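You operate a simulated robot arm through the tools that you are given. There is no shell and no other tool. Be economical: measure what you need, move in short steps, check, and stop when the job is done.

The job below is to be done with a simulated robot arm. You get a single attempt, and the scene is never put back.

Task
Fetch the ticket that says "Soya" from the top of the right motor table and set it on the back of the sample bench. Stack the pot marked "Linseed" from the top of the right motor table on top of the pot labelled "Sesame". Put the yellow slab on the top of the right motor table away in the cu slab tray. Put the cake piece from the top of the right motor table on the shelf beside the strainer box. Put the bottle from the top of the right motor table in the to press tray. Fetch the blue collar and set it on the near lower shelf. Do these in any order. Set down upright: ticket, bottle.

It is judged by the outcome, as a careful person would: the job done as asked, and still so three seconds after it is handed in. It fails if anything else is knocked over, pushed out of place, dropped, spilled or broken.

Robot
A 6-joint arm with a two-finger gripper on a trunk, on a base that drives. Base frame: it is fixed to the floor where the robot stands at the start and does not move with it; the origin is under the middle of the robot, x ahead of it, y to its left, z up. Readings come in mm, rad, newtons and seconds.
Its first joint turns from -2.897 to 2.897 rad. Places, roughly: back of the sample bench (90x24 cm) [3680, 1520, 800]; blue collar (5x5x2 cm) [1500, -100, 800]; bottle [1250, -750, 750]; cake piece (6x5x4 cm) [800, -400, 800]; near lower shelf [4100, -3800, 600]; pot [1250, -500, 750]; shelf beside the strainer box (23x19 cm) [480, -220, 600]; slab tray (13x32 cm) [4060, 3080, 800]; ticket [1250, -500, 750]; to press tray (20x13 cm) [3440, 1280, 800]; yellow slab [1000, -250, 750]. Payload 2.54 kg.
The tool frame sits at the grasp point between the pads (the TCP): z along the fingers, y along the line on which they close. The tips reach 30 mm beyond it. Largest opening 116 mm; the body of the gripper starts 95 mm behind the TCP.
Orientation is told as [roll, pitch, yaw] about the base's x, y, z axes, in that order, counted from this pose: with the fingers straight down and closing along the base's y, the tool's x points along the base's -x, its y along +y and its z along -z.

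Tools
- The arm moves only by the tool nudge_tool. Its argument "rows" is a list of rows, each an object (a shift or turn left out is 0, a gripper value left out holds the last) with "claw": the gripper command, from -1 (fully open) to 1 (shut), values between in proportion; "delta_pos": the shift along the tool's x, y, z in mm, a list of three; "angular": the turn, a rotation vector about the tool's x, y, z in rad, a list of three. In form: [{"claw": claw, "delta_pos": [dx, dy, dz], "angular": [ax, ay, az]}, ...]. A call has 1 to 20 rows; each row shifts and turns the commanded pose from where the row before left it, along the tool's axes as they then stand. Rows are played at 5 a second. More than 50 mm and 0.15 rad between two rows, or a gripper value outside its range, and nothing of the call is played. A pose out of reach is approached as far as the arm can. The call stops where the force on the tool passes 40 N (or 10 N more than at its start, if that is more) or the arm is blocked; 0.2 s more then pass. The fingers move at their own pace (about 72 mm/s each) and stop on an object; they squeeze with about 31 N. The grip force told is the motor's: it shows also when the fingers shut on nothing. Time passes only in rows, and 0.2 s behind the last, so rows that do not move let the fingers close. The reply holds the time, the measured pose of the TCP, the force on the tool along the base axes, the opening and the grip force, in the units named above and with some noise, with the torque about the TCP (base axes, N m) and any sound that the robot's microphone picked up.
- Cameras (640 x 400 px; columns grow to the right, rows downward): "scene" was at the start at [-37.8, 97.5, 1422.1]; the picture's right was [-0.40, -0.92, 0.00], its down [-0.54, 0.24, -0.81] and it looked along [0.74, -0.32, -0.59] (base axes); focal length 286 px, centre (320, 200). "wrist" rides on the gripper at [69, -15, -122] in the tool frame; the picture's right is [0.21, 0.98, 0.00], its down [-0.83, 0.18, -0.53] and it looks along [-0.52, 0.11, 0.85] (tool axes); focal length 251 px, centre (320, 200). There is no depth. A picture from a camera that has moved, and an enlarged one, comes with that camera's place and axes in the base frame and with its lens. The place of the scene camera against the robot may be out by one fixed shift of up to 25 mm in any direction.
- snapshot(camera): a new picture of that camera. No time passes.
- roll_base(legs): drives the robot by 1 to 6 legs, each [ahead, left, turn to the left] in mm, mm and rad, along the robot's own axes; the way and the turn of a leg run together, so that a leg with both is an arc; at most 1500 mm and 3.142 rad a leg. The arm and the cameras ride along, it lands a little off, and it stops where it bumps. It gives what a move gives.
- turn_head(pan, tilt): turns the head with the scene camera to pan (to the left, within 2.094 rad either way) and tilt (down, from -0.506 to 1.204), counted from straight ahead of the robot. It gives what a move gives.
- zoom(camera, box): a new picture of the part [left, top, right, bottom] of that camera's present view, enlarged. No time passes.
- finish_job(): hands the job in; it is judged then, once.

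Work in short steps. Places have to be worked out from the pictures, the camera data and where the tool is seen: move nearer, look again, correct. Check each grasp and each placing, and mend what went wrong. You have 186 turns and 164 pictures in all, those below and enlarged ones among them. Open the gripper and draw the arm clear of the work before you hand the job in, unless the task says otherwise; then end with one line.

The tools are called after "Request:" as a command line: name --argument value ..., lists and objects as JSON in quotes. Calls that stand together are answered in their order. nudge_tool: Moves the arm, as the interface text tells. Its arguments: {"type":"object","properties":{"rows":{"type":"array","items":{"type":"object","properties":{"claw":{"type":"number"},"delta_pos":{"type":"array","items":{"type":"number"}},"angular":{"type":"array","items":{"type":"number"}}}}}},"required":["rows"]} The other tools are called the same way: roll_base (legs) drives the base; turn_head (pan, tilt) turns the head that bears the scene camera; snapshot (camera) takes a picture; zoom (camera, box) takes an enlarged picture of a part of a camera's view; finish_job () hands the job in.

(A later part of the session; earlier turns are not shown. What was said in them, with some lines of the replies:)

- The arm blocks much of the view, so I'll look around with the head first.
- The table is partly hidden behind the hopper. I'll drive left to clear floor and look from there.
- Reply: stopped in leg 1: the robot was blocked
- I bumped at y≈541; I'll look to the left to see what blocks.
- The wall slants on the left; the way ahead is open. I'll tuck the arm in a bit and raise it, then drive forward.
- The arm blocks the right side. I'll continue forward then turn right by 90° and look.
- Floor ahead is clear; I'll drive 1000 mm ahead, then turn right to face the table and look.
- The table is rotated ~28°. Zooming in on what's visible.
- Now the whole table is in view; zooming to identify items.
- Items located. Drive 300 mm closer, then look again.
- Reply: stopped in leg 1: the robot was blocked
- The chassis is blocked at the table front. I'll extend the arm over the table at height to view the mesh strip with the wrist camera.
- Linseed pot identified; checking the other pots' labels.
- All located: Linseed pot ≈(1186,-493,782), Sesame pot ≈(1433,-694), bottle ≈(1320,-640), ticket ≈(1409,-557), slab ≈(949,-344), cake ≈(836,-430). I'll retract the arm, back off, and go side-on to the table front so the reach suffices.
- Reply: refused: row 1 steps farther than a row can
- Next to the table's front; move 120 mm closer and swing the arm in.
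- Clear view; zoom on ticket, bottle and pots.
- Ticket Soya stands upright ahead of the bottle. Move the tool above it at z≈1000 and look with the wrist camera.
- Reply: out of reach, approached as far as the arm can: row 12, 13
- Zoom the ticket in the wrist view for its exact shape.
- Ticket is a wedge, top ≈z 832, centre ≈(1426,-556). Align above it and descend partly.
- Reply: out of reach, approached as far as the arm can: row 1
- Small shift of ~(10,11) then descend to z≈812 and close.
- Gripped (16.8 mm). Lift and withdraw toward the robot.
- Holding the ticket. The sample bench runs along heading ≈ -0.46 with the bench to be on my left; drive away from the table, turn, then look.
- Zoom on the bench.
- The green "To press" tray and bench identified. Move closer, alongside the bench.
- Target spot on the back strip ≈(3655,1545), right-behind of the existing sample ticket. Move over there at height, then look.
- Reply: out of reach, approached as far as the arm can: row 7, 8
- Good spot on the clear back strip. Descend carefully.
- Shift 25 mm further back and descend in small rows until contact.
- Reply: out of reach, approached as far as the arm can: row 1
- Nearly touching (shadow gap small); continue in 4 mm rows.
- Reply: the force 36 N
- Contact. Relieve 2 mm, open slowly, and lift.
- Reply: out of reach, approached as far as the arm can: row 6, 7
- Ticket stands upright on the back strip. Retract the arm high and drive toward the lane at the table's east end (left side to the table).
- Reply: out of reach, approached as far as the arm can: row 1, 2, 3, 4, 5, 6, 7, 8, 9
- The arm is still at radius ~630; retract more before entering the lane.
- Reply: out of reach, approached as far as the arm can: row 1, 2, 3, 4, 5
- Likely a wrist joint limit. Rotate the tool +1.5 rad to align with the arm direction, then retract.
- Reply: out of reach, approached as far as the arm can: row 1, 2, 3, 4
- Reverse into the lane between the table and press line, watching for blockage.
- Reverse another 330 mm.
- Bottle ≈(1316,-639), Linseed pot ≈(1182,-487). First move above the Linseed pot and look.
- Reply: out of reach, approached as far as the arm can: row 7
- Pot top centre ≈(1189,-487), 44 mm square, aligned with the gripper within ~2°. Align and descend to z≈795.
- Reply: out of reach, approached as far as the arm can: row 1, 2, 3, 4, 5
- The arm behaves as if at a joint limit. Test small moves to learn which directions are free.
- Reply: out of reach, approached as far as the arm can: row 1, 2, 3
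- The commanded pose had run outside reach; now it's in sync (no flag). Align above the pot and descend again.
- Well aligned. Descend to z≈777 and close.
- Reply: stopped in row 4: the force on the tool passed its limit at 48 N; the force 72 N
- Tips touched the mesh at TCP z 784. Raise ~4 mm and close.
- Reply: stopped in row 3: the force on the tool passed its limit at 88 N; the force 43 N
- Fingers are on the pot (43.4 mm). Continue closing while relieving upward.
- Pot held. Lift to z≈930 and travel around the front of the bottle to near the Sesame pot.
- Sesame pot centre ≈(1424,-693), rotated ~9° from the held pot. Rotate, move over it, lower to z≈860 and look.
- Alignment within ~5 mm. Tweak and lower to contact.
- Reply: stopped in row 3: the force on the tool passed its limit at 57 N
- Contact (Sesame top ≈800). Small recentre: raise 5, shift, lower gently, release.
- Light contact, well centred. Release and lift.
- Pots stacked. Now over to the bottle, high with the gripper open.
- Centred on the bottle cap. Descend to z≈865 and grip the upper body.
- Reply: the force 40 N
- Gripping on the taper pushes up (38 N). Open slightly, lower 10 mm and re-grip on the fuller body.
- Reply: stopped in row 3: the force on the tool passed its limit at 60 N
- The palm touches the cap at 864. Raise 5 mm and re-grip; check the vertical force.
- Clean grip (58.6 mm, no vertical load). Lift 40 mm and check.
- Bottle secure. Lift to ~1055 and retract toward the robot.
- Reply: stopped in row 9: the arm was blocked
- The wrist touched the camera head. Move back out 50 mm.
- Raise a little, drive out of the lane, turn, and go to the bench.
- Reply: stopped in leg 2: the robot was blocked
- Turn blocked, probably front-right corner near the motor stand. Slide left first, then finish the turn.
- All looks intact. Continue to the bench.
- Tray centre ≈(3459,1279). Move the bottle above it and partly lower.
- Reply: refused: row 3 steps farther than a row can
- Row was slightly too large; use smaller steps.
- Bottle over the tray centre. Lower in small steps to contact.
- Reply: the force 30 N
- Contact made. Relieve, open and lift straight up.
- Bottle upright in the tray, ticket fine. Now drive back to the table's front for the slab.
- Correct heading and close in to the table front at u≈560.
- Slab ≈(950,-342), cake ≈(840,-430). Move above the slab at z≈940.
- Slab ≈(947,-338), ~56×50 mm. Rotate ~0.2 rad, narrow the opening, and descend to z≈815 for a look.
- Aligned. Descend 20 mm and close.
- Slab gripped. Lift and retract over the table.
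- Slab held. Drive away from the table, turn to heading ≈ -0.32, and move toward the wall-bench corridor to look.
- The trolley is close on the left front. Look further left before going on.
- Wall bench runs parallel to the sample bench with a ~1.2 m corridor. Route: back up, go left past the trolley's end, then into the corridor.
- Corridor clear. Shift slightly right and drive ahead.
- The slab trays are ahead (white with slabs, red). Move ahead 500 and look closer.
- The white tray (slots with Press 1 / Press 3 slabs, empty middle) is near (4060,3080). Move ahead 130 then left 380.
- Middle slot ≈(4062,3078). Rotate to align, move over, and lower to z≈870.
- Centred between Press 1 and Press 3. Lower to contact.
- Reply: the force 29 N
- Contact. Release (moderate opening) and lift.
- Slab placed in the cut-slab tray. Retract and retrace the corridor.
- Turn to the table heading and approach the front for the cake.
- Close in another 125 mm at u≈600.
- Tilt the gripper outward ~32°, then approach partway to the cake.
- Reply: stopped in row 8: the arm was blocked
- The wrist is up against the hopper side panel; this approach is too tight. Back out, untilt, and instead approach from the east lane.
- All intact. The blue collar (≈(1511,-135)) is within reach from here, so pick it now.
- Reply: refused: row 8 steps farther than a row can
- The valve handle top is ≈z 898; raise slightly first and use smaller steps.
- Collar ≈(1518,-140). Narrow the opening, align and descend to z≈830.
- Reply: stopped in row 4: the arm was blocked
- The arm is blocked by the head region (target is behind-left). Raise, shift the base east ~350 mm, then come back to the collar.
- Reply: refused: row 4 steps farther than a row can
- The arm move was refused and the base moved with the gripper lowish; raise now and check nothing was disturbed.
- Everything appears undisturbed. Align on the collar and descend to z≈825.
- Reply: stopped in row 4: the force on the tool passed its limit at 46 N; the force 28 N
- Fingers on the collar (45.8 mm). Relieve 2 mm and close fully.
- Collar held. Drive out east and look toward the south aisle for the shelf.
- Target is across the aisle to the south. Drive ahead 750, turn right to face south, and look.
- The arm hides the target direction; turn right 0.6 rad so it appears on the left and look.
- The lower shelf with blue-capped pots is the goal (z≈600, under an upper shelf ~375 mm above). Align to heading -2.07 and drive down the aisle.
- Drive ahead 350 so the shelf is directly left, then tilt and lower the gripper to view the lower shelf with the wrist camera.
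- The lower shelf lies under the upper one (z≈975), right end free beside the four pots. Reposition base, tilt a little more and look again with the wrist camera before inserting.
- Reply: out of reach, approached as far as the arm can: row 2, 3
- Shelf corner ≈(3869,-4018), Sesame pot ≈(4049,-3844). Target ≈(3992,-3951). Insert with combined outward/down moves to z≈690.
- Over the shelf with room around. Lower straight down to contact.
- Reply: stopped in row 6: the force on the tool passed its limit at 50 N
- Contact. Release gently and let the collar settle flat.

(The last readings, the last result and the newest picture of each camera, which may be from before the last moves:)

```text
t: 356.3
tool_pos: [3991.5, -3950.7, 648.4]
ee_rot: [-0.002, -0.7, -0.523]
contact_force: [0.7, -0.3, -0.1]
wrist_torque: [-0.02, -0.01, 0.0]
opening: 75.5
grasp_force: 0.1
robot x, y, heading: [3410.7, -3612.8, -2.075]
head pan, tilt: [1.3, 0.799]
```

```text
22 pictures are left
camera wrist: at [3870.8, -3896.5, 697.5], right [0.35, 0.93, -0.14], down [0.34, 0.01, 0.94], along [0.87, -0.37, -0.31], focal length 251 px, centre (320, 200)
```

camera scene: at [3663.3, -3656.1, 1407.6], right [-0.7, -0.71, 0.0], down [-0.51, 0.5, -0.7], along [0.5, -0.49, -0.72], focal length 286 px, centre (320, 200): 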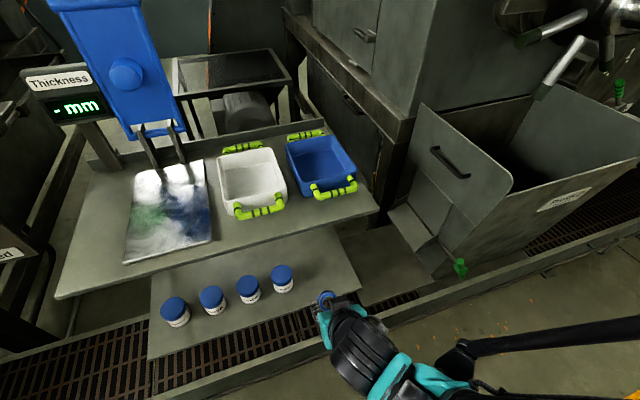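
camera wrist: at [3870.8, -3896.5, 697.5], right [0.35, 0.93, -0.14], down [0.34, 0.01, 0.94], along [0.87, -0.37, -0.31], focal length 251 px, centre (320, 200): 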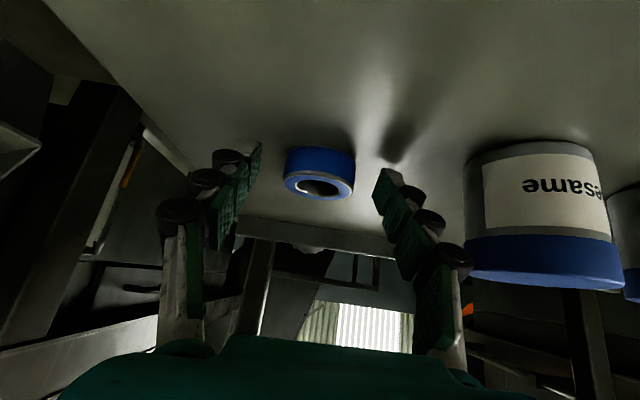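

Collar lies flat on the lower shelf. Withdraw, untilt, and raise.

Request:
nudge_tool --rows '[{"delta_pos": [15, 0, -25]}, {"delta_pos": [23, 0, -35]}, {"delta_pos": [23, 0, -35]}, {"delta_pos": [23, 0, -35]}, {"delta_pos": [23, 0, -35]}, {"angular": [0, 0.14, 0], "delta_pos": [0, 0, -30]}, {"angular": [0, 0.14, 0], "delta_pos": [0, 0, -30]}, {"angular": [0, 0.14, 0], "delta_pos": [0, 0, -30]}, {"angular": [0, 0.14, 0], "delta_pos": [0, 0, -35]}, {"angular": [0, 0.137, 0], "delta_pos": [0, 0, -40]}, {"delta_pos": [0, 0, -40]}]'

Request:
zoom --camera "scene" --box '[130, 220, 400, 380]'

```text
t: 358.7
tool_pos: [3800.7, -3825.7, 928.9]
ee_rot: [-0.001, -0.004, -0.522]
contact_force: [0.7, 0.2, -0.5]
wrist_torque: [0.02, 0.02, -0.01]
opening: 75.3
grasp_force: 0.2
out of reach, approached as far as the arm can: row 3, 4, 5
robot x, y, heading: [3416.0, -3618.2, -2.073]
head pan, tilt: [1.3, 0.799]
```

```text
2.37 times, centred on (265, 300) of scene
camera zoom: at [3663.4, -3656.0, 1407.6], right [-0.7, -0.71, 0.0], down [-0.51, 0.5, -0.7], along [0.5, -0.49, -0.72], focal length 678 px, centre (450, -37)
```

zoom: 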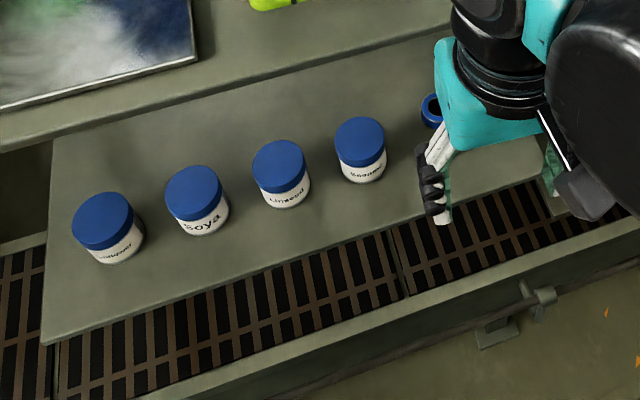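

Now retrace to the motor table lane for the cake.

Request:
roll_base --legs '[[-150, -120, 0], [-1450, -420, 0], [-1450, -600, 0], [-300, -550, 0]]'

```text
refused: leg 2 is longer than a leg can be; nothing moved
```

Request:
roll_base --legs '[[-150, -120, 0], [-1350, -420, 0], [-1350, -600, 0], [-400, -550, 0]]'

```text
t: 377.2
tool_pos: [3901.9, -159.7, 929.2]
ee_rot: [-0.001, -0.003, -0.516]
contact_force: [0.1, 0.2, -0.1]
wrist_torque: [0.0, 0.04, 0.01]
opening: 75.2
grasp_force: 0.1
robot x, y, heading: [3513.4, 43.6, -2.067]
head pan, tilt: [1.3, 0.799]
```

Request:
roll_base --legs '[[-300, 0, 0], [0, 0, -1.54], [0, 0, -1.538], [-340, 1360, 0]]'

```text
t: 390.5
tool_pos: [2491.6, 598.5, 928.1]
ee_rot: [-0.003, -0.002, 2.77]
contact_force: [-0.6, 0.5, 0.1]
wrist_torque: [-0.02, 0.0, 0.01]
opening: 75.1
grasp_force: 0.1
robot x, y, heading: [2904.6, 449.5, 1.218]
head pan, tilt: [1.3, 0.799]
stopped in leg 4: the robot was blocked; the commanded pose is now the measured one
```

Blocked — rear near the blue motor. Move ahead (north) first, then left.

Request:
roll_base --legs '[[0, -60, 0], [250, 0, 0], [0, 0, -0.08], [0, 600, 0]]'

Request:
turn_head --pan 1.9 --tilt 0.6

Request:
snapshot --camera "scene"

```text
t: 396.4
tool_pos: [2102.2, 1095.9, 929.8]
ee_rot: [-0.002, -0.006, 2.689]
contact_force: [-0.8, 0.2, -0.5]
wrist_torque: [-0.02, 0.0, -0.01]
opening: 75.3
grasp_force: 0.0
robot x, y, heading: [2503.5, 909.9, 1.134]
head pan, tilt: [1.3, 0.799]
```

```text
t: 397.4
tool_pos: [2102.1, 1095.0, 928.7]
ee_rot: [-0.001, -0.005, 2.688]
contact_force: [-0.5, 0.3, 0.6]
wrist_torque: [0.03, -0.03, 0.0]
opening: 75.4
grasp_force: 0.0
robot x, y, heading: [2504.9, 914.1, 1.137]
head pan, tilt: [1.901, 0.6]
```

```text
20 pictures are left
camera scene: at [2230.1, 858.4, 1424.5], right [0.1, 0.99, 0.0], down [0.56, -0.06, -0.82], along [-0.82, 0.09, -0.57], focal length 286 px, centre (320, 200)
```

scene: 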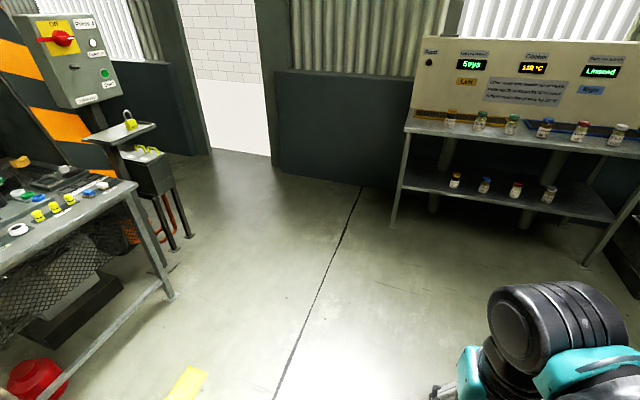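

Raise the arm and reverse into the lane.

Request:
nudge_tool --rows '[{"delta_pos": [0, 0, -40]}, {"delta_pos": [0, 0, -40]}, {}]'

Request:
roll_base --legs '[[-805, -60, 0], [-450, 0, 0]]'

```text
t: 398.2
tool_pos: [2104.2, 1095.0, 1009.3]
ee_rot: [-0.002, -0.003, 2.691]
contact_force: [0.0, -0.8, -0.7]
wrist_torque: [-0.04, -0.05, -0.01]
opening: 75.3
grasp_force: 0.0
robot x, y, heading: [2502.9, 910.4, 1.14]
head pan, tilt: [1.901, 0.6]
```

```text
t: 404.7
tool_pos: [1637.7, -61.4, 1008.1]
ee_rot: [-0.002, -0.002, 2.695]
contact_force: [0.2, -0.6, 0.2]
wrist_torque: [0.0, -0.02, 0.02]
opening: 75.4
grasp_force: 0.1
robot x, y, heading: [2036.5, -243.8, 1.141]
head pan, tilt: [1.901, 0.6]
```

Request:
roll_base --legs '[[-390, 28, 0]]'

Request:
nudge_tool --rows '[{"delta_pos": [-45, 0, 0], "claw": -0.4}, {"delta_pos": [-45, 0, 0]}, {"delta_pos": [-45, 0, 0]}, {"delta_pos": [-45, 0, 0]}, {"delta_pos": [-20, 0, 20], "angular": [0, -0.145, 0]}, {"delta_pos": [-20, 0, 20], "angular": [0, -0.145, 0]}, {"angular": [0, -0.145, 0]}, {"angular": [0, -0.145, 0]}, {"angular": [0, -0.145, 0]}, {"angular": [0, -0.145, 0]}]'

Request:
snapshot --camera "wrist"

```text
t: 407.2
tool_pos: [1451.5, -403.6, 1009.5]
ee_rot: [0.0, -0.005, 2.695]
contact_force: [-0.1, -0.5, 0.3]
wrist_torque: [-0.01, -0.02, -0.01]
opening: 75.4
grasp_force: 0.2
robot x, y, heading: [1849.4, -582.6, 1.145]
head pan, tilt: [1.901, 0.6]
```

```text
t: 409.4
tool_pos: [1251.0, -307.5, 972.8]
ee_rot: [-0.003, -0.877, 2.699]
contact_force: [-0.3, -0.2, 0.3]
wrist_torque: [0.03, 0.0, -0.02]
opening: 81.4
grasp_force: 0.1
robot x, y, heading: [1848.0, -583.1, 1.145]
head pan, tilt: [1.901, 0.6]
```

```text
19 pictures are left
camera wrist: at [1381.7, -352.0, 998.8], right [-0.3, -0.94, -0.17], down [-0.19, -0.11, 0.98], along [-0.94, 0.32, -0.14], focal length 251 px, centre (320, 200)
```

wrist: 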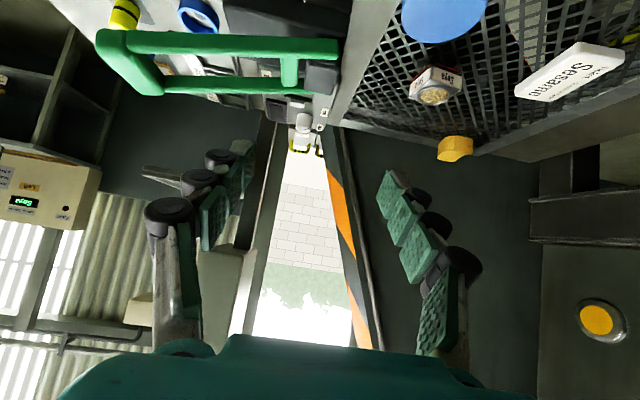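

Cake ≈(838,-434). Shift along +y (into table depth) and approach diagonally; then look.

Request:
nudge_tool --rows '[{"delta_pos": [-3.3, 41, 8.4]}, {"delta_pos": [-3.3, 41, 8.4]}, {"delta_pos": [-3.3, 41, 8.4]}, {"delta_pos": [-3.3, 41, 8.4]}, {"delta_pos": [-3.3, 41, 8.4]}, {"delta_pos": [-3.3, 41, 8.4]}, {"delta_pos": [-3.3, 41, 8.4]}, {"delta_pos": [-8, 0, 37.6]}, {"delta_pos": [-8, 0, 37.6]}, {"delta_pos": [-8, 0, 37.6]}, {"delta_pos": [-8, 0, 37.6]}, {"delta_pos": [-8, 0, 37.6]}]'

Request:
snapshot --camera "wrist"

```text
t: 412.0
tool_pos: [920.1, -469.1, 862.9]
ee_rot: [0.0, -0.876, 2.698]
contact_force: [0.2, -0.1, -0.3]
wrist_torque: [0.01, -0.01, -0.02]
opening: 81.2
grasp_force: 0.0
robot x, y, heading: [1850.5, -584.9, 1.145]
head pan, tilt: [1.901, 0.6]
```

```text
18 pictures are left
camera wrist: at [1051.4, -513.5, 889.0], right [-0.3, -0.94, -0.17], down [-0.19, -0.11, 0.98], along [-0.94, 0.32, -0.14], focal length 251 px, centre (320, 200)
```

wrist: 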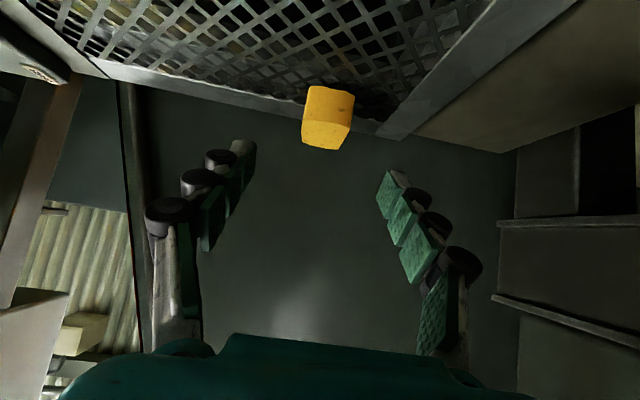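

Line-up is good. Advance along the tool axis to the cake and close.

Request:
nudge_tool --rows '[{"delta_pos": [-2, 2, 38]}, {"delta_pos": [-2, 2, 30]}, {"delta_pos": [-2, 0.5, 25]}, {"delta_pos": [0, 0, 18]}, {}]'

Request:
snapshot --camera "wrist"

```text
t: 413.2
tool_pos: [873.4, -429.2, 798.2]
ee_rot: [0.001, -0.875, 2.696]
contact_force: [0.3, -0.6, 0.0]
wrist_torque: [-0.02, 0.01, 0.04]
opening: 81.1
grasp_force: 0.1
out of reach, approached as far as the arm can: row 2, 3, 4
robot x, y, heading: [1848.3, -585.1, 1.146]
head pan, tilt: [1.901, 0.6]
```

```text
17 pictures are left
camera wrist: at [1005.2, -474.0, 824.4], right [-0.3, -0.94, -0.17], down [-0.19, -0.11, 0.98], along [-0.94, 0.32, -0.14], focal length 251 px, centre (320, 200)
```

wrist: 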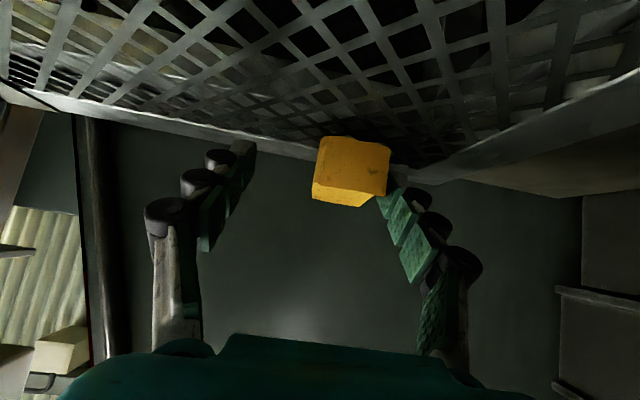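

Just short of reach. Back off slightly, shift the base ~35 mm closer and 60 mm deeper, then retry.

Request:
nudge_tool --rows '[{"delta_pos": [0, -10, -40]}, {"delta_pos": [0, -20, -40]}, {"delta_pos": [0, -20, 0]}]'

Request:
roll_base --legs '[[-60, 0, 0], [0, 35, 0]]'

Request:
snapshot --camera "wrist"

```text
t: 414.0
tool_pos: [950.1, -409.8, 850.4]
ee_rot: [-0.001, -0.875, 2.698]
contact_force: [0.2, -1.1, -0.6]
wrist_torque: [-0.01, 0.01, -0.03]
opening: 81.3
grasp_force: 0.1
robot x, y, heading: [1853.2, -581.1, 1.146]
head pan, tilt: [1.901, 0.6]
```

```text
t: 415.4
tool_pos: [893.3, -452.3, 851.2]
ee_rot: [-0.001, -0.874, 2.698]
contact_force: [-0.8, -0.4, 0.0]
wrist_torque: [0.0, 0.02, 0.01]
opening: 81.2
grasp_force: 0.0
robot x, y, heading: [1794.3, -627.2, 1.15]
head pan, tilt: [1.901, 0.6]
```

```text
16 pictures are left
camera wrist: at [1024.3, -496.7, 876.0], right [-0.3, -0.94, -0.17], down [-0.19, -0.11, 0.98], along [-0.94, 0.32, -0.14], focal length 251 px, centre (320, 200)
```

wrist: 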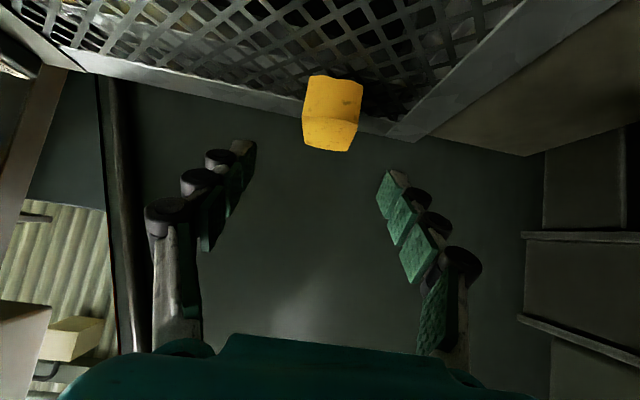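

Request:
nudge_tool --rows '[{"delta_pos": [2, 2, 26]}, {"delta_pos": [2, 2, 26]}, {"delta_pos": [2, 1, 24]}, {}]'

Request:
snapshot --camera "wrist"

```text
t: 416.4
tool_pos: [842.3, -434.1, 795.6]
ee_rot: [-0.001, -0.875, 2.698]
contact_force: [0.0, 0.8, 0.2]
wrist_torque: [0.02, 0.0, 0.0]
opening: 81.2
grasp_force: 0.0
robot x, y, heading: [1793.9, -621.3, 1.147]
head pan, tilt: [1.901, 0.6]
```

```text
15 pictures are left
camera wrist: at [972.4, -477.8, 821.3], right [-0.3, -0.94, -0.17], down [-0.19, -0.11, 0.98], along [-0.94, 0.32, -0.14], focal length 251 px, centre (320, 200)
```

wrist: 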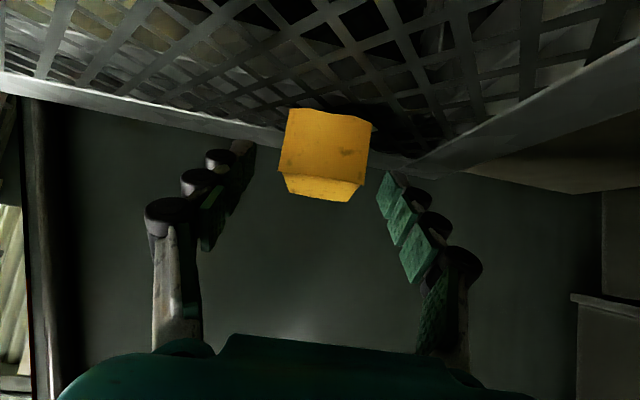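

Cake is between the fingers. Lower 6 mm and close.

Request:
nudge_tool --rows '[{"delta_pos": [4, 1, 4]}, {"claw": -0.1}, {"claw": 0.1}, {"claw": 1}, {}, {}]'

Request:
snapshot --camera "wrist"

```text
t: 417.8
tool_pos: [840.9, -434.7, 791.4]
ee_rot: [-0.002, -0.875, 2.698]
contact_force: [-1.2, 0.8, 2.5]
wrist_torque: [0.06, -0.03, 0.04]
opening: 40.5
grasp_force: 31.4
robot x, y, heading: [1797.9, -621.6, 1.146]
head pan, tilt: [1.901, 0.6]
```

```text
14 pictures are left
camera wrist: at [972.0, -478.4, 815.7], right [-0.3, -0.94, -0.17], down [-0.19, -0.11, 0.98], along [-0.94, 0.32, -0.14], focal length 251 px, centre (320, 200)
```

wrist: 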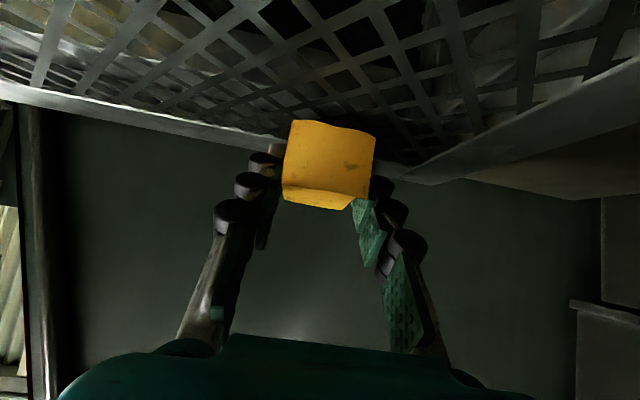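

Gripped at 40.5 mm. Lift straight up and check hold.

Request:
nudge_tool --rows '[{"delta_pos": [-15, 0, -13]}, {"delta_pos": [-20, 0, -17]}, {"delta_pos": [0, 0, -40]}, {"delta_pos": [0, 0, -45]}, {"delta_pos": [0, 0, -45]}, {}]'

Request:
snapshot --camera "wrist"

```text
t: 419.2
tool_pos: [932.9, -478.6, 921.6]
ee_rot: [-0.002, -0.874, 2.699]
contact_force: [-0.4, -0.1, 0.1]
wrist_torque: [0.0, -0.03, -0.04]
opening: 40.6
grasp_force: 31.2
robot x, y, heading: [1795.6, -622.1, 1.144]
head pan, tilt: [1.901, 0.6]
```

```text
13 pictures are left
camera wrist: at [1062.6, -522.2, 945.9], right [-0.3, -0.94, -0.17], down [-0.19, -0.11, 0.98], along [-0.94, 0.32, -0.14], focal length 251 px, centre (320, 200)
```

wrist: 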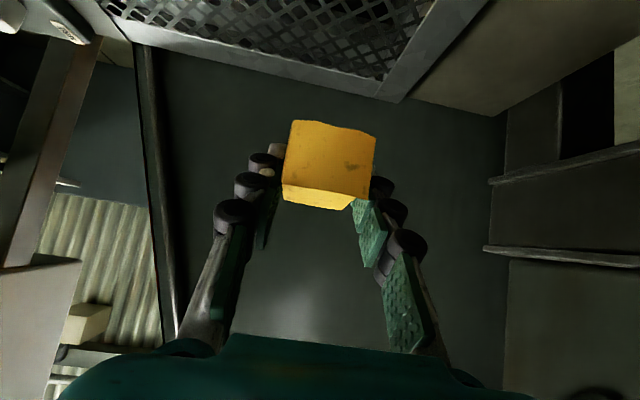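

Cake held firmly. Retract over the table, then drive out of the lane.

Request:
nudge_tool --rows '[{"delta_pos": [22, 0, -36.7]}, {"delta_pos": [22, 0, -36.7]}, {"delta_pos": [22, 0, -36.7]}, {"delta_pos": [22, 0, -36.7]}, {"delta_pos": [22, 0, -36.7]}, {"delta_pos": [22, 0, -36.7]}, {"delta_pos": [22, 0, -36.7]}, {"delta_pos": [22, 0, -36.7]}]'

Request:
roll_base --legs '[[40, -30, 0], [1320, 0, 0], [0, 0, -1.572], [0, 0, -1.572]]'

```text
t: 421.0
tool_pos: [1236.4, -621.7, 974.8]
ee_rot: [-0.001, -0.874, 2.698]
contact_force: [0.8, 0.2, -1.2]
wrist_torque: [-0.03, -0.03, 0.0]
opening: 40.6
grasp_force: 31.3
robot x, y, heading: [1793.3, -621.6, 1.146]
head pan, tilt: [1.901, 0.6]
```

```text
t: 435.9
tool_pos: [2915.7, 631.4, 973.8]
ee_rot: [-0.002, -0.875, -0.42]
contact_force: [-0.4, 0.0, -0.5]
wrist_torque: [0.02, -0.03, 0.02]
opening: 40.2
grasp_force: 30.9
robot x, y, heading: [2357.7, 625.1, -1.974]
head pan, tilt: [1.901, 0.6]
```

Request:
roll_base --legs '[[409, -1302, 0], [441, -627, 0]]'

Request:
turn_head --pan 1.0 --tilt 0.6

Request:
snapshot --camera "scene"

```text
t: 446.5
tool_pos: [799.3, 613.9, 973.2]
ee_rot: [-0.001, -0.874, -0.422]
contact_force: [-0.3, 0.3, 0.0]
wrist_torque: [0.0, 0.04, 0.01]
opening: 40.5
grasp_force: 30.8
robot x, y, heading: [243.5, 604.9, -1.975]
head pan, tilt: [1.901, 0.6]
```

```text
t: 447.7
tool_pos: [797.9, 612.7, 973.6]
ee_rot: [-0.002, -0.874, -0.422]
contact_force: [0.7, -0.1, -1.4]
wrist_torque: [-0.01, -0.03, 0.0]
opening: 40.6
grasp_force: 31.3
robot x, y, heading: [242.2, 602.2, -1.976]
head pan, tilt: [1.0, 0.6]
```

```text
12 pictures are left
camera scene: at [478.1, 565.3, 1424.5], right [-0.83, -0.56, 0.0], down [-0.32, 0.47, -0.83], along [0.46, -0.68, -0.56], focal length 286 px, centre (320, 200)
```

scene: 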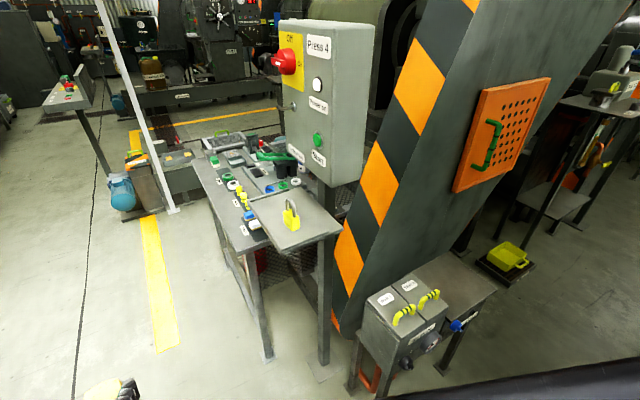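

Everything intact. Strainer box and its shelf are visible (shelf ≈(465,-240)). Drive ahead 720 so the shelf is to the left.

Request:
roll_base --legs '[[720, -20, 0]]'

Request:
turn_head --pan 1.2 --tilt 0.85

Request:
snapshot --camera "scene"

Request:
snapshot --camera "wrist"

```text
t: 451.6
tool_pos: [496.8, -40.1, 974.3]
ee_rot: [-0.001, -0.874, -0.431]
contact_force: [0.2, -0.3, -0.8]
wrist_torque: [-0.03, -0.02, -0.02]
opening: 40.6
grasp_force: 31.0
robot x, y, heading: [-62.0, -45.3, -1.985]
head pan, tilt: [1.0, 0.6]
```

```text
t: 452.4
tool_pos: [495.4, -40.2, 974.1]
ee_rot: [-0.001, -0.875, -0.429]
contact_force: [0.4, -0.2, -0.1]
wrist_torque: [0.01, 0.02, 0.01]
opening: 40.7
grasp_force: 30.9
robot x, y, heading: [-62.2, -45.9, -1.981]
head pan, tilt: [1.201, 0.85]
```

```text
11 pictures are left
camera scene: at [181.1, -68.2, 1403.6], right [-0.7, -0.71, 0.0], down [-0.53, 0.53, -0.66], along [0.47, -0.47, -0.75], focal length 286 px, centre (320, 200)
```

scene: 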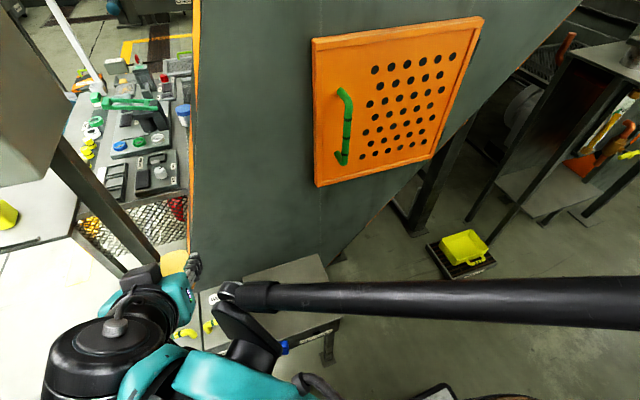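

```text
10 pictures are left
camera wrist: at [364.6, 4.3, 999.0], right [0.28, 0.94, -0.17], down [0.19, 0.12, 0.98], along [0.94, -0.31, -0.14], focal length 251 px, centre (320, 200)
```

wrist: 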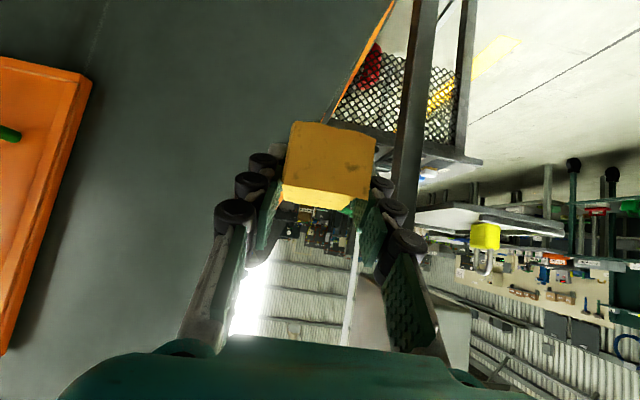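

Hopper face is ≥170 mm behind the shelf, so a straight descent works. Move base 150 mm away, then bring the cake above the shelf and look.

Request:
roll_base --legs '[[0, -150, 0]]'

Request:
nudge_tool --rows '[{"delta_pos": [0, -45, 0]}, {"delta_pos": [0, -45, 0]}, {"delta_pos": [0, -45, 0]}, {"delta_pos": [0, -43, 0]}]'

```text
t: 453.8
tool_pos: [357.9, 18.2, 973.4]
ee_rot: [-0.001, -0.875, -0.434]
contact_force: [0.0, 0.0, -1.0]
wrist_torque: [-0.01, -0.02, 0.04]
opening: 40.3
grasp_force: 31.1
robot x, y, heading: [-197.9, 14.4, -1.987]
head pan, tilt: [1.201, 0.85]
```

```text
t: 454.8
tool_pos: [286.4, -144.4, 972.8]
ee_rot: [-0.001, -0.872, -0.43]
contact_force: [-0.4, -0.1, -0.8]
wrist_torque: [0.02, 0.0, -0.02]
opening: 40.5
grasp_force: 30.5
robot x, y, heading: [-200.8, 18.9, -1.987]
head pan, tilt: [1.201, 0.85]
```

Request:
nudge_tool --rows '[{"delta_pos": [-10.5, 0, 38.7]}, {"delta_pos": [-10.5, 0, 38.7]}, {"delta_pos": [-10.5, 0, 38.7]}, {"delta_pos": [-10.5, 0, 38.7]}, {"delta_pos": [-10.5, 0, 38.7]}, {"delta_pos": [-10.5, 0, 38.7]}]'

Request:
turn_head --pan 1.2 --tilt 0.8

Request:
snapshot --camera "scene"

Request:
snapshot --camera "wrist"

```text
t: 456.1
tool_pos: [480.6, -236.6, 873.3]
ee_rot: [-0.001, -0.875, -0.433]
contact_force: [-0.5, 0.5, 0.4]
wrist_torque: [0.0, 0.0, -0.03]
opening: 40.7
grasp_force: 31.1
robot x, y, heading: [-197.3, 17.2, -1.988]
head pan, tilt: [1.201, 0.85]
```

```text
t: 456.8
tool_pos: [481.2, -235.5, 873.0]
ee_rot: [-0.003, -0.873, -0.433]
contact_force: [-0.2, -0.1, -0.8]
wrist_torque: [0.01, 0.01, -0.02]
opening: 40.8
grasp_force: 31.2
robot x, y, heading: [-205.1, 16.6, -1.986]
head pan, tilt: [1.201, 0.799]
```

```text
9 pictures are left
camera scene: at [44.7, -10.1, 1407.6], right [-0.71, -0.71, 0.0], down [-0.51, 0.51, -0.7], along [0.49, -0.49, -0.72], focal length 286 px, centre (320, 200)
```

scene: 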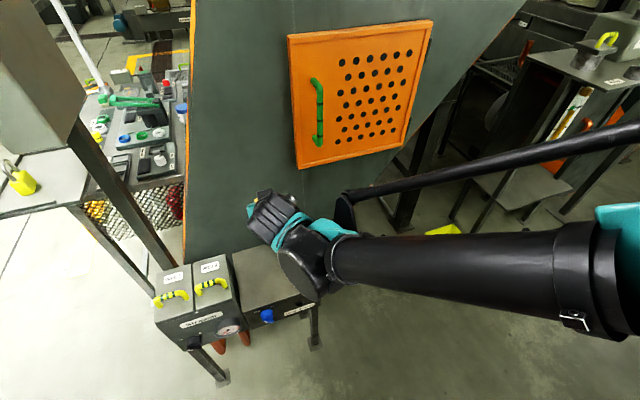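

```text
8 pictures are left
camera wrist: at [349.4, -191.0, 898.0], right [0.29, 0.94, -0.17], down [0.19, 0.12, 0.98], along [0.94, -0.31, -0.14], focal length 251 px, centre (320, 200)
```

wrist: 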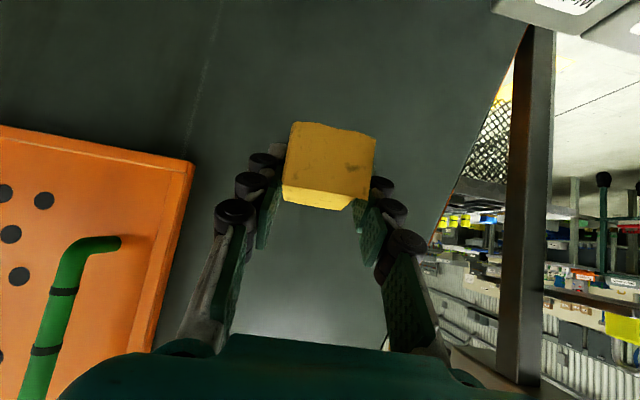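

Cake is above the shelf centre (≈(479,-238)). Descend straight down to z≈690 and check.

Request:
nudge_tool --rows '[{"delta_pos": [34.5, 0, 28.8]}, {"delta_pos": [34.5, 0, 28.8]}, {"delta_pos": [34.5, 0, 28.8]}, {"delta_pos": [34.5, 0, 28.8]}, {}]'

Request:
zoom --camera "scene" --box '[140, 180, 380, 360]'

Request:
snapshot --camera "wrist"

```text
t: 458.0
tool_pos: [481.5, -234.6, 693.7]
ee_rot: [-0.001, -0.875, -0.432]
contact_force: [0.1, -0.2, -0.2]
wrist_torque: [-0.02, 0.02, 0.0]
opening: 40.5
grasp_force: 31.0
robot x, y, heading: [-197.9, 13.8, -1.985]
head pan, tilt: [1.201, 0.799]
```

```text
2.22 times, centred on (260, 270) of scene
camera zoom: at [44.7, -10.1, 1407.6], right [-0.71, -0.71, 0.0], down [-0.51, 0.51, -0.7], along [0.49, -0.49, -0.72], focal length 636 px, centre (453, 44)
```

zoom: 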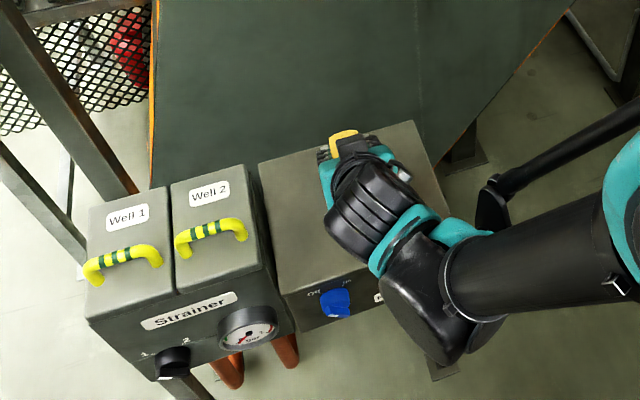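

```text
6 pictures are left
camera wrist: at [350.2, -189.8, 717.8], right [0.29, 0.94, -0.17], down [0.19, 0.12, 0.98], along [0.94, -0.31, -0.14], focal length 251 px, centre (320, 200)
```

wrist: 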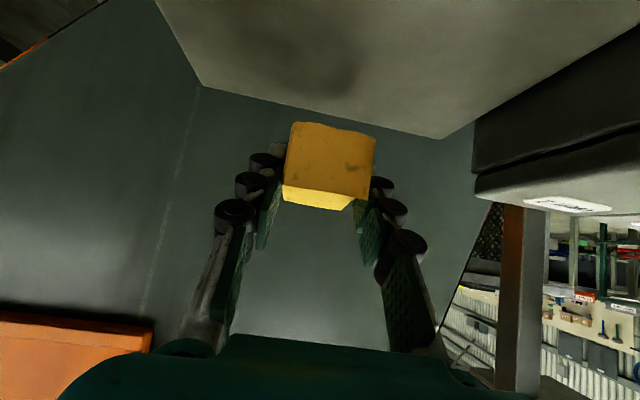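

Cake is centred over the shelf. Lower to contact.

Request:
nudge_tool --rows '[{"delta_pos": [15.3, 0, 12.8]}, {"delta_pos": [11.5, 0, 9.6]}, {"delta_pos": [3.8, 0, 3.2]}, {"delta_pos": [2.7, 0, 2.2]}, {"delta_pos": [2.7, 0, 2.2]}, {"delta_pos": [2.7, 0, 2.2]}, {"delta_pos": [2.7, 0, 2.2]}]'

```text
t: 459.6
tool_pos: [481.5, -234.4, 638.3]
ee_rot: [-0.002, -0.875, -0.432]
contact_force: [0.4, 0.4, -0.3]
wrist_torque: [0.0, 0.0, -0.02]
opening: 40.3
grasp_force: 31.5
robot x, y, heading: [-201.6, 14.0, -1.986]
head pan, tilt: [1.201, 0.799]
```

No contact yet at 638; continue with 3 mm steps.

Request:
nudge_tool --rows '[{"delta_pos": [2.3, 0, 1.9]}, {"delta_pos": [2.3, 0, 1.9]}, {"delta_pos": [2.3, 0, 1.9]}, {"delta_pos": [2.3, 0, 1.9]}]'

Request:
snapshot --camera "wrist"

```text
t: 460.6
tool_pos: [481.1, -234.3, 628.1]
ee_rot: [-0.001, -0.878, -0.432]
contact_force: [1.0, -0.5, 31.9]
wrist_torque: [-0.32, -0.67, -0.04]
opening: 40.9
grasp_force: 30.7
robot x, y, heading: [-199.1, 16.1, -1.982]
head pan, tilt: [1.201, 0.799]
```

```text
5 pictures are left
camera wrist: at [348.9, -189.8, 653.1], right [0.28, 0.94, -0.17], down [0.18, 0.12, 0.98], along [0.94, -0.31, -0.14], focal length 251 px, centre (320, 200)
```

wrist: 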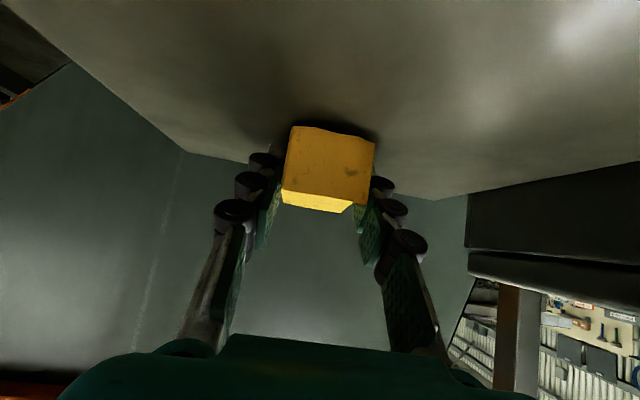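

Contact at z≈628. Relieve slightly, release, and withdraw along the tool axis.

Request:
nudge_tool --rows '[{"delta_pos": [-1.2, 0, -1]}, {"claw": 0.15}, {"claw": 0.0}, {"claw": -0.3}, {}, {"delta_pos": [0, 0, -25]}, {"delta_pos": [0, 0, -40]}, {"delta_pos": [0, 0, -45]}]'

Request:
snapshot --camera "wrist"

```text
t: 462.4
tool_pos: [404.0, -197.9, 700.7]
ee_rot: [-0.002, -0.875, -0.434]
contact_force: [0.9, 0.2, 0.2]
wrist_torque: [-0.02, -0.02, -0.02]
opening: 75.4
grasp_force: 0.0
robot x, y, heading: [-199.4, 12.5, -1.988]
head pan, tilt: [1.201, 0.799]
```

```text
4 pictures are left
camera wrist: at [273.3, -153.6, 726.3], right [0.29, 0.94, -0.17], down [0.19, 0.12, 0.98], along [0.94, -0.31, -0.14], focal length 251 px, centre (320, 200)
```

wrist: 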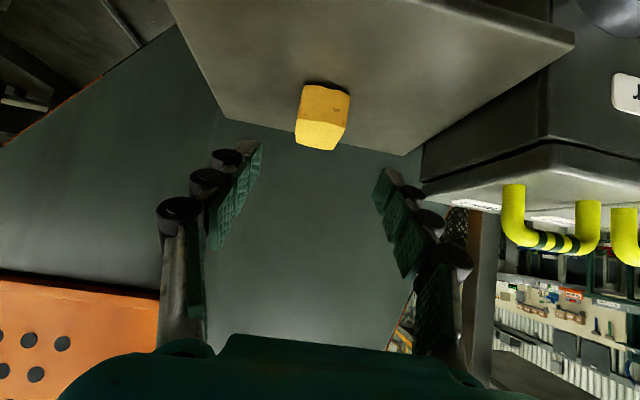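

The cake rests on the shelf. Raise the arm and back the base away, then check once from the scene camera.

Request:
nudge_tool --rows '[{"delta_pos": [-30, 0, -30]}, {"delta_pos": [-30, 0, -30]}, {"delta_pos": [-30, 0, -30]}, {"delta_pos": [-30, 0, -30]}]'

Request:
roll_base --legs '[[0, -100, 0]]'

Request:
snapshot --camera "scene"

```text
t: 463.4
tool_pos: [393.9, -194.3, 869.7]
ee_rot: [-0.002, -0.876, -0.433]
contact_force: [0.1, 0.2, 0.6]
wrist_torque: [0.02, 0.04, 0.0]
opening: 75.4
grasp_force: 0.0
robot x, y, heading: [-198.7, 16.0, -1.981]
head pan, tilt: [1.201, 0.799]
```

```text
t: 464.5
tool_pos: [301.5, -153.6, 868.9]
ee_rot: [-0.001, -0.875, -0.431]
contact_force: [0.4, -0.4, 0.0]
wrist_torque: [0.0, -0.03, -0.04]
opening: 75.5
grasp_force: 0.0
robot x, y, heading: [-290.2, 52.4, -1.985]
head pan, tilt: [1.201, 0.799]
```

```text
3 pictures are left
camera scene: at [-45.3, 29.4, 1407.6], right [-0.71, -0.71, 0.0], down [-0.51, 0.51, -0.7], along [0.49, -0.49, -0.72], focal length 286 px, centre (320, 200)
```

scene: 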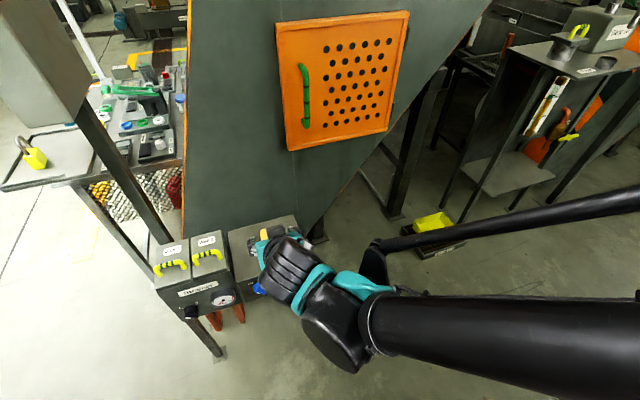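

The cake sits on the shelf beside the strainer box, the gripper is open and clear, and all six placements are done; handing in.

Request:
finish_job

```text
The job is handed in.
```

All six items are placed as asked and the job is handed in. The base was stopped a few times by things it touched (blocked turns, and the arm once against the hopper panel and once against the camera head). I saw nothing knocked over or out of place in the pictures afterwards.
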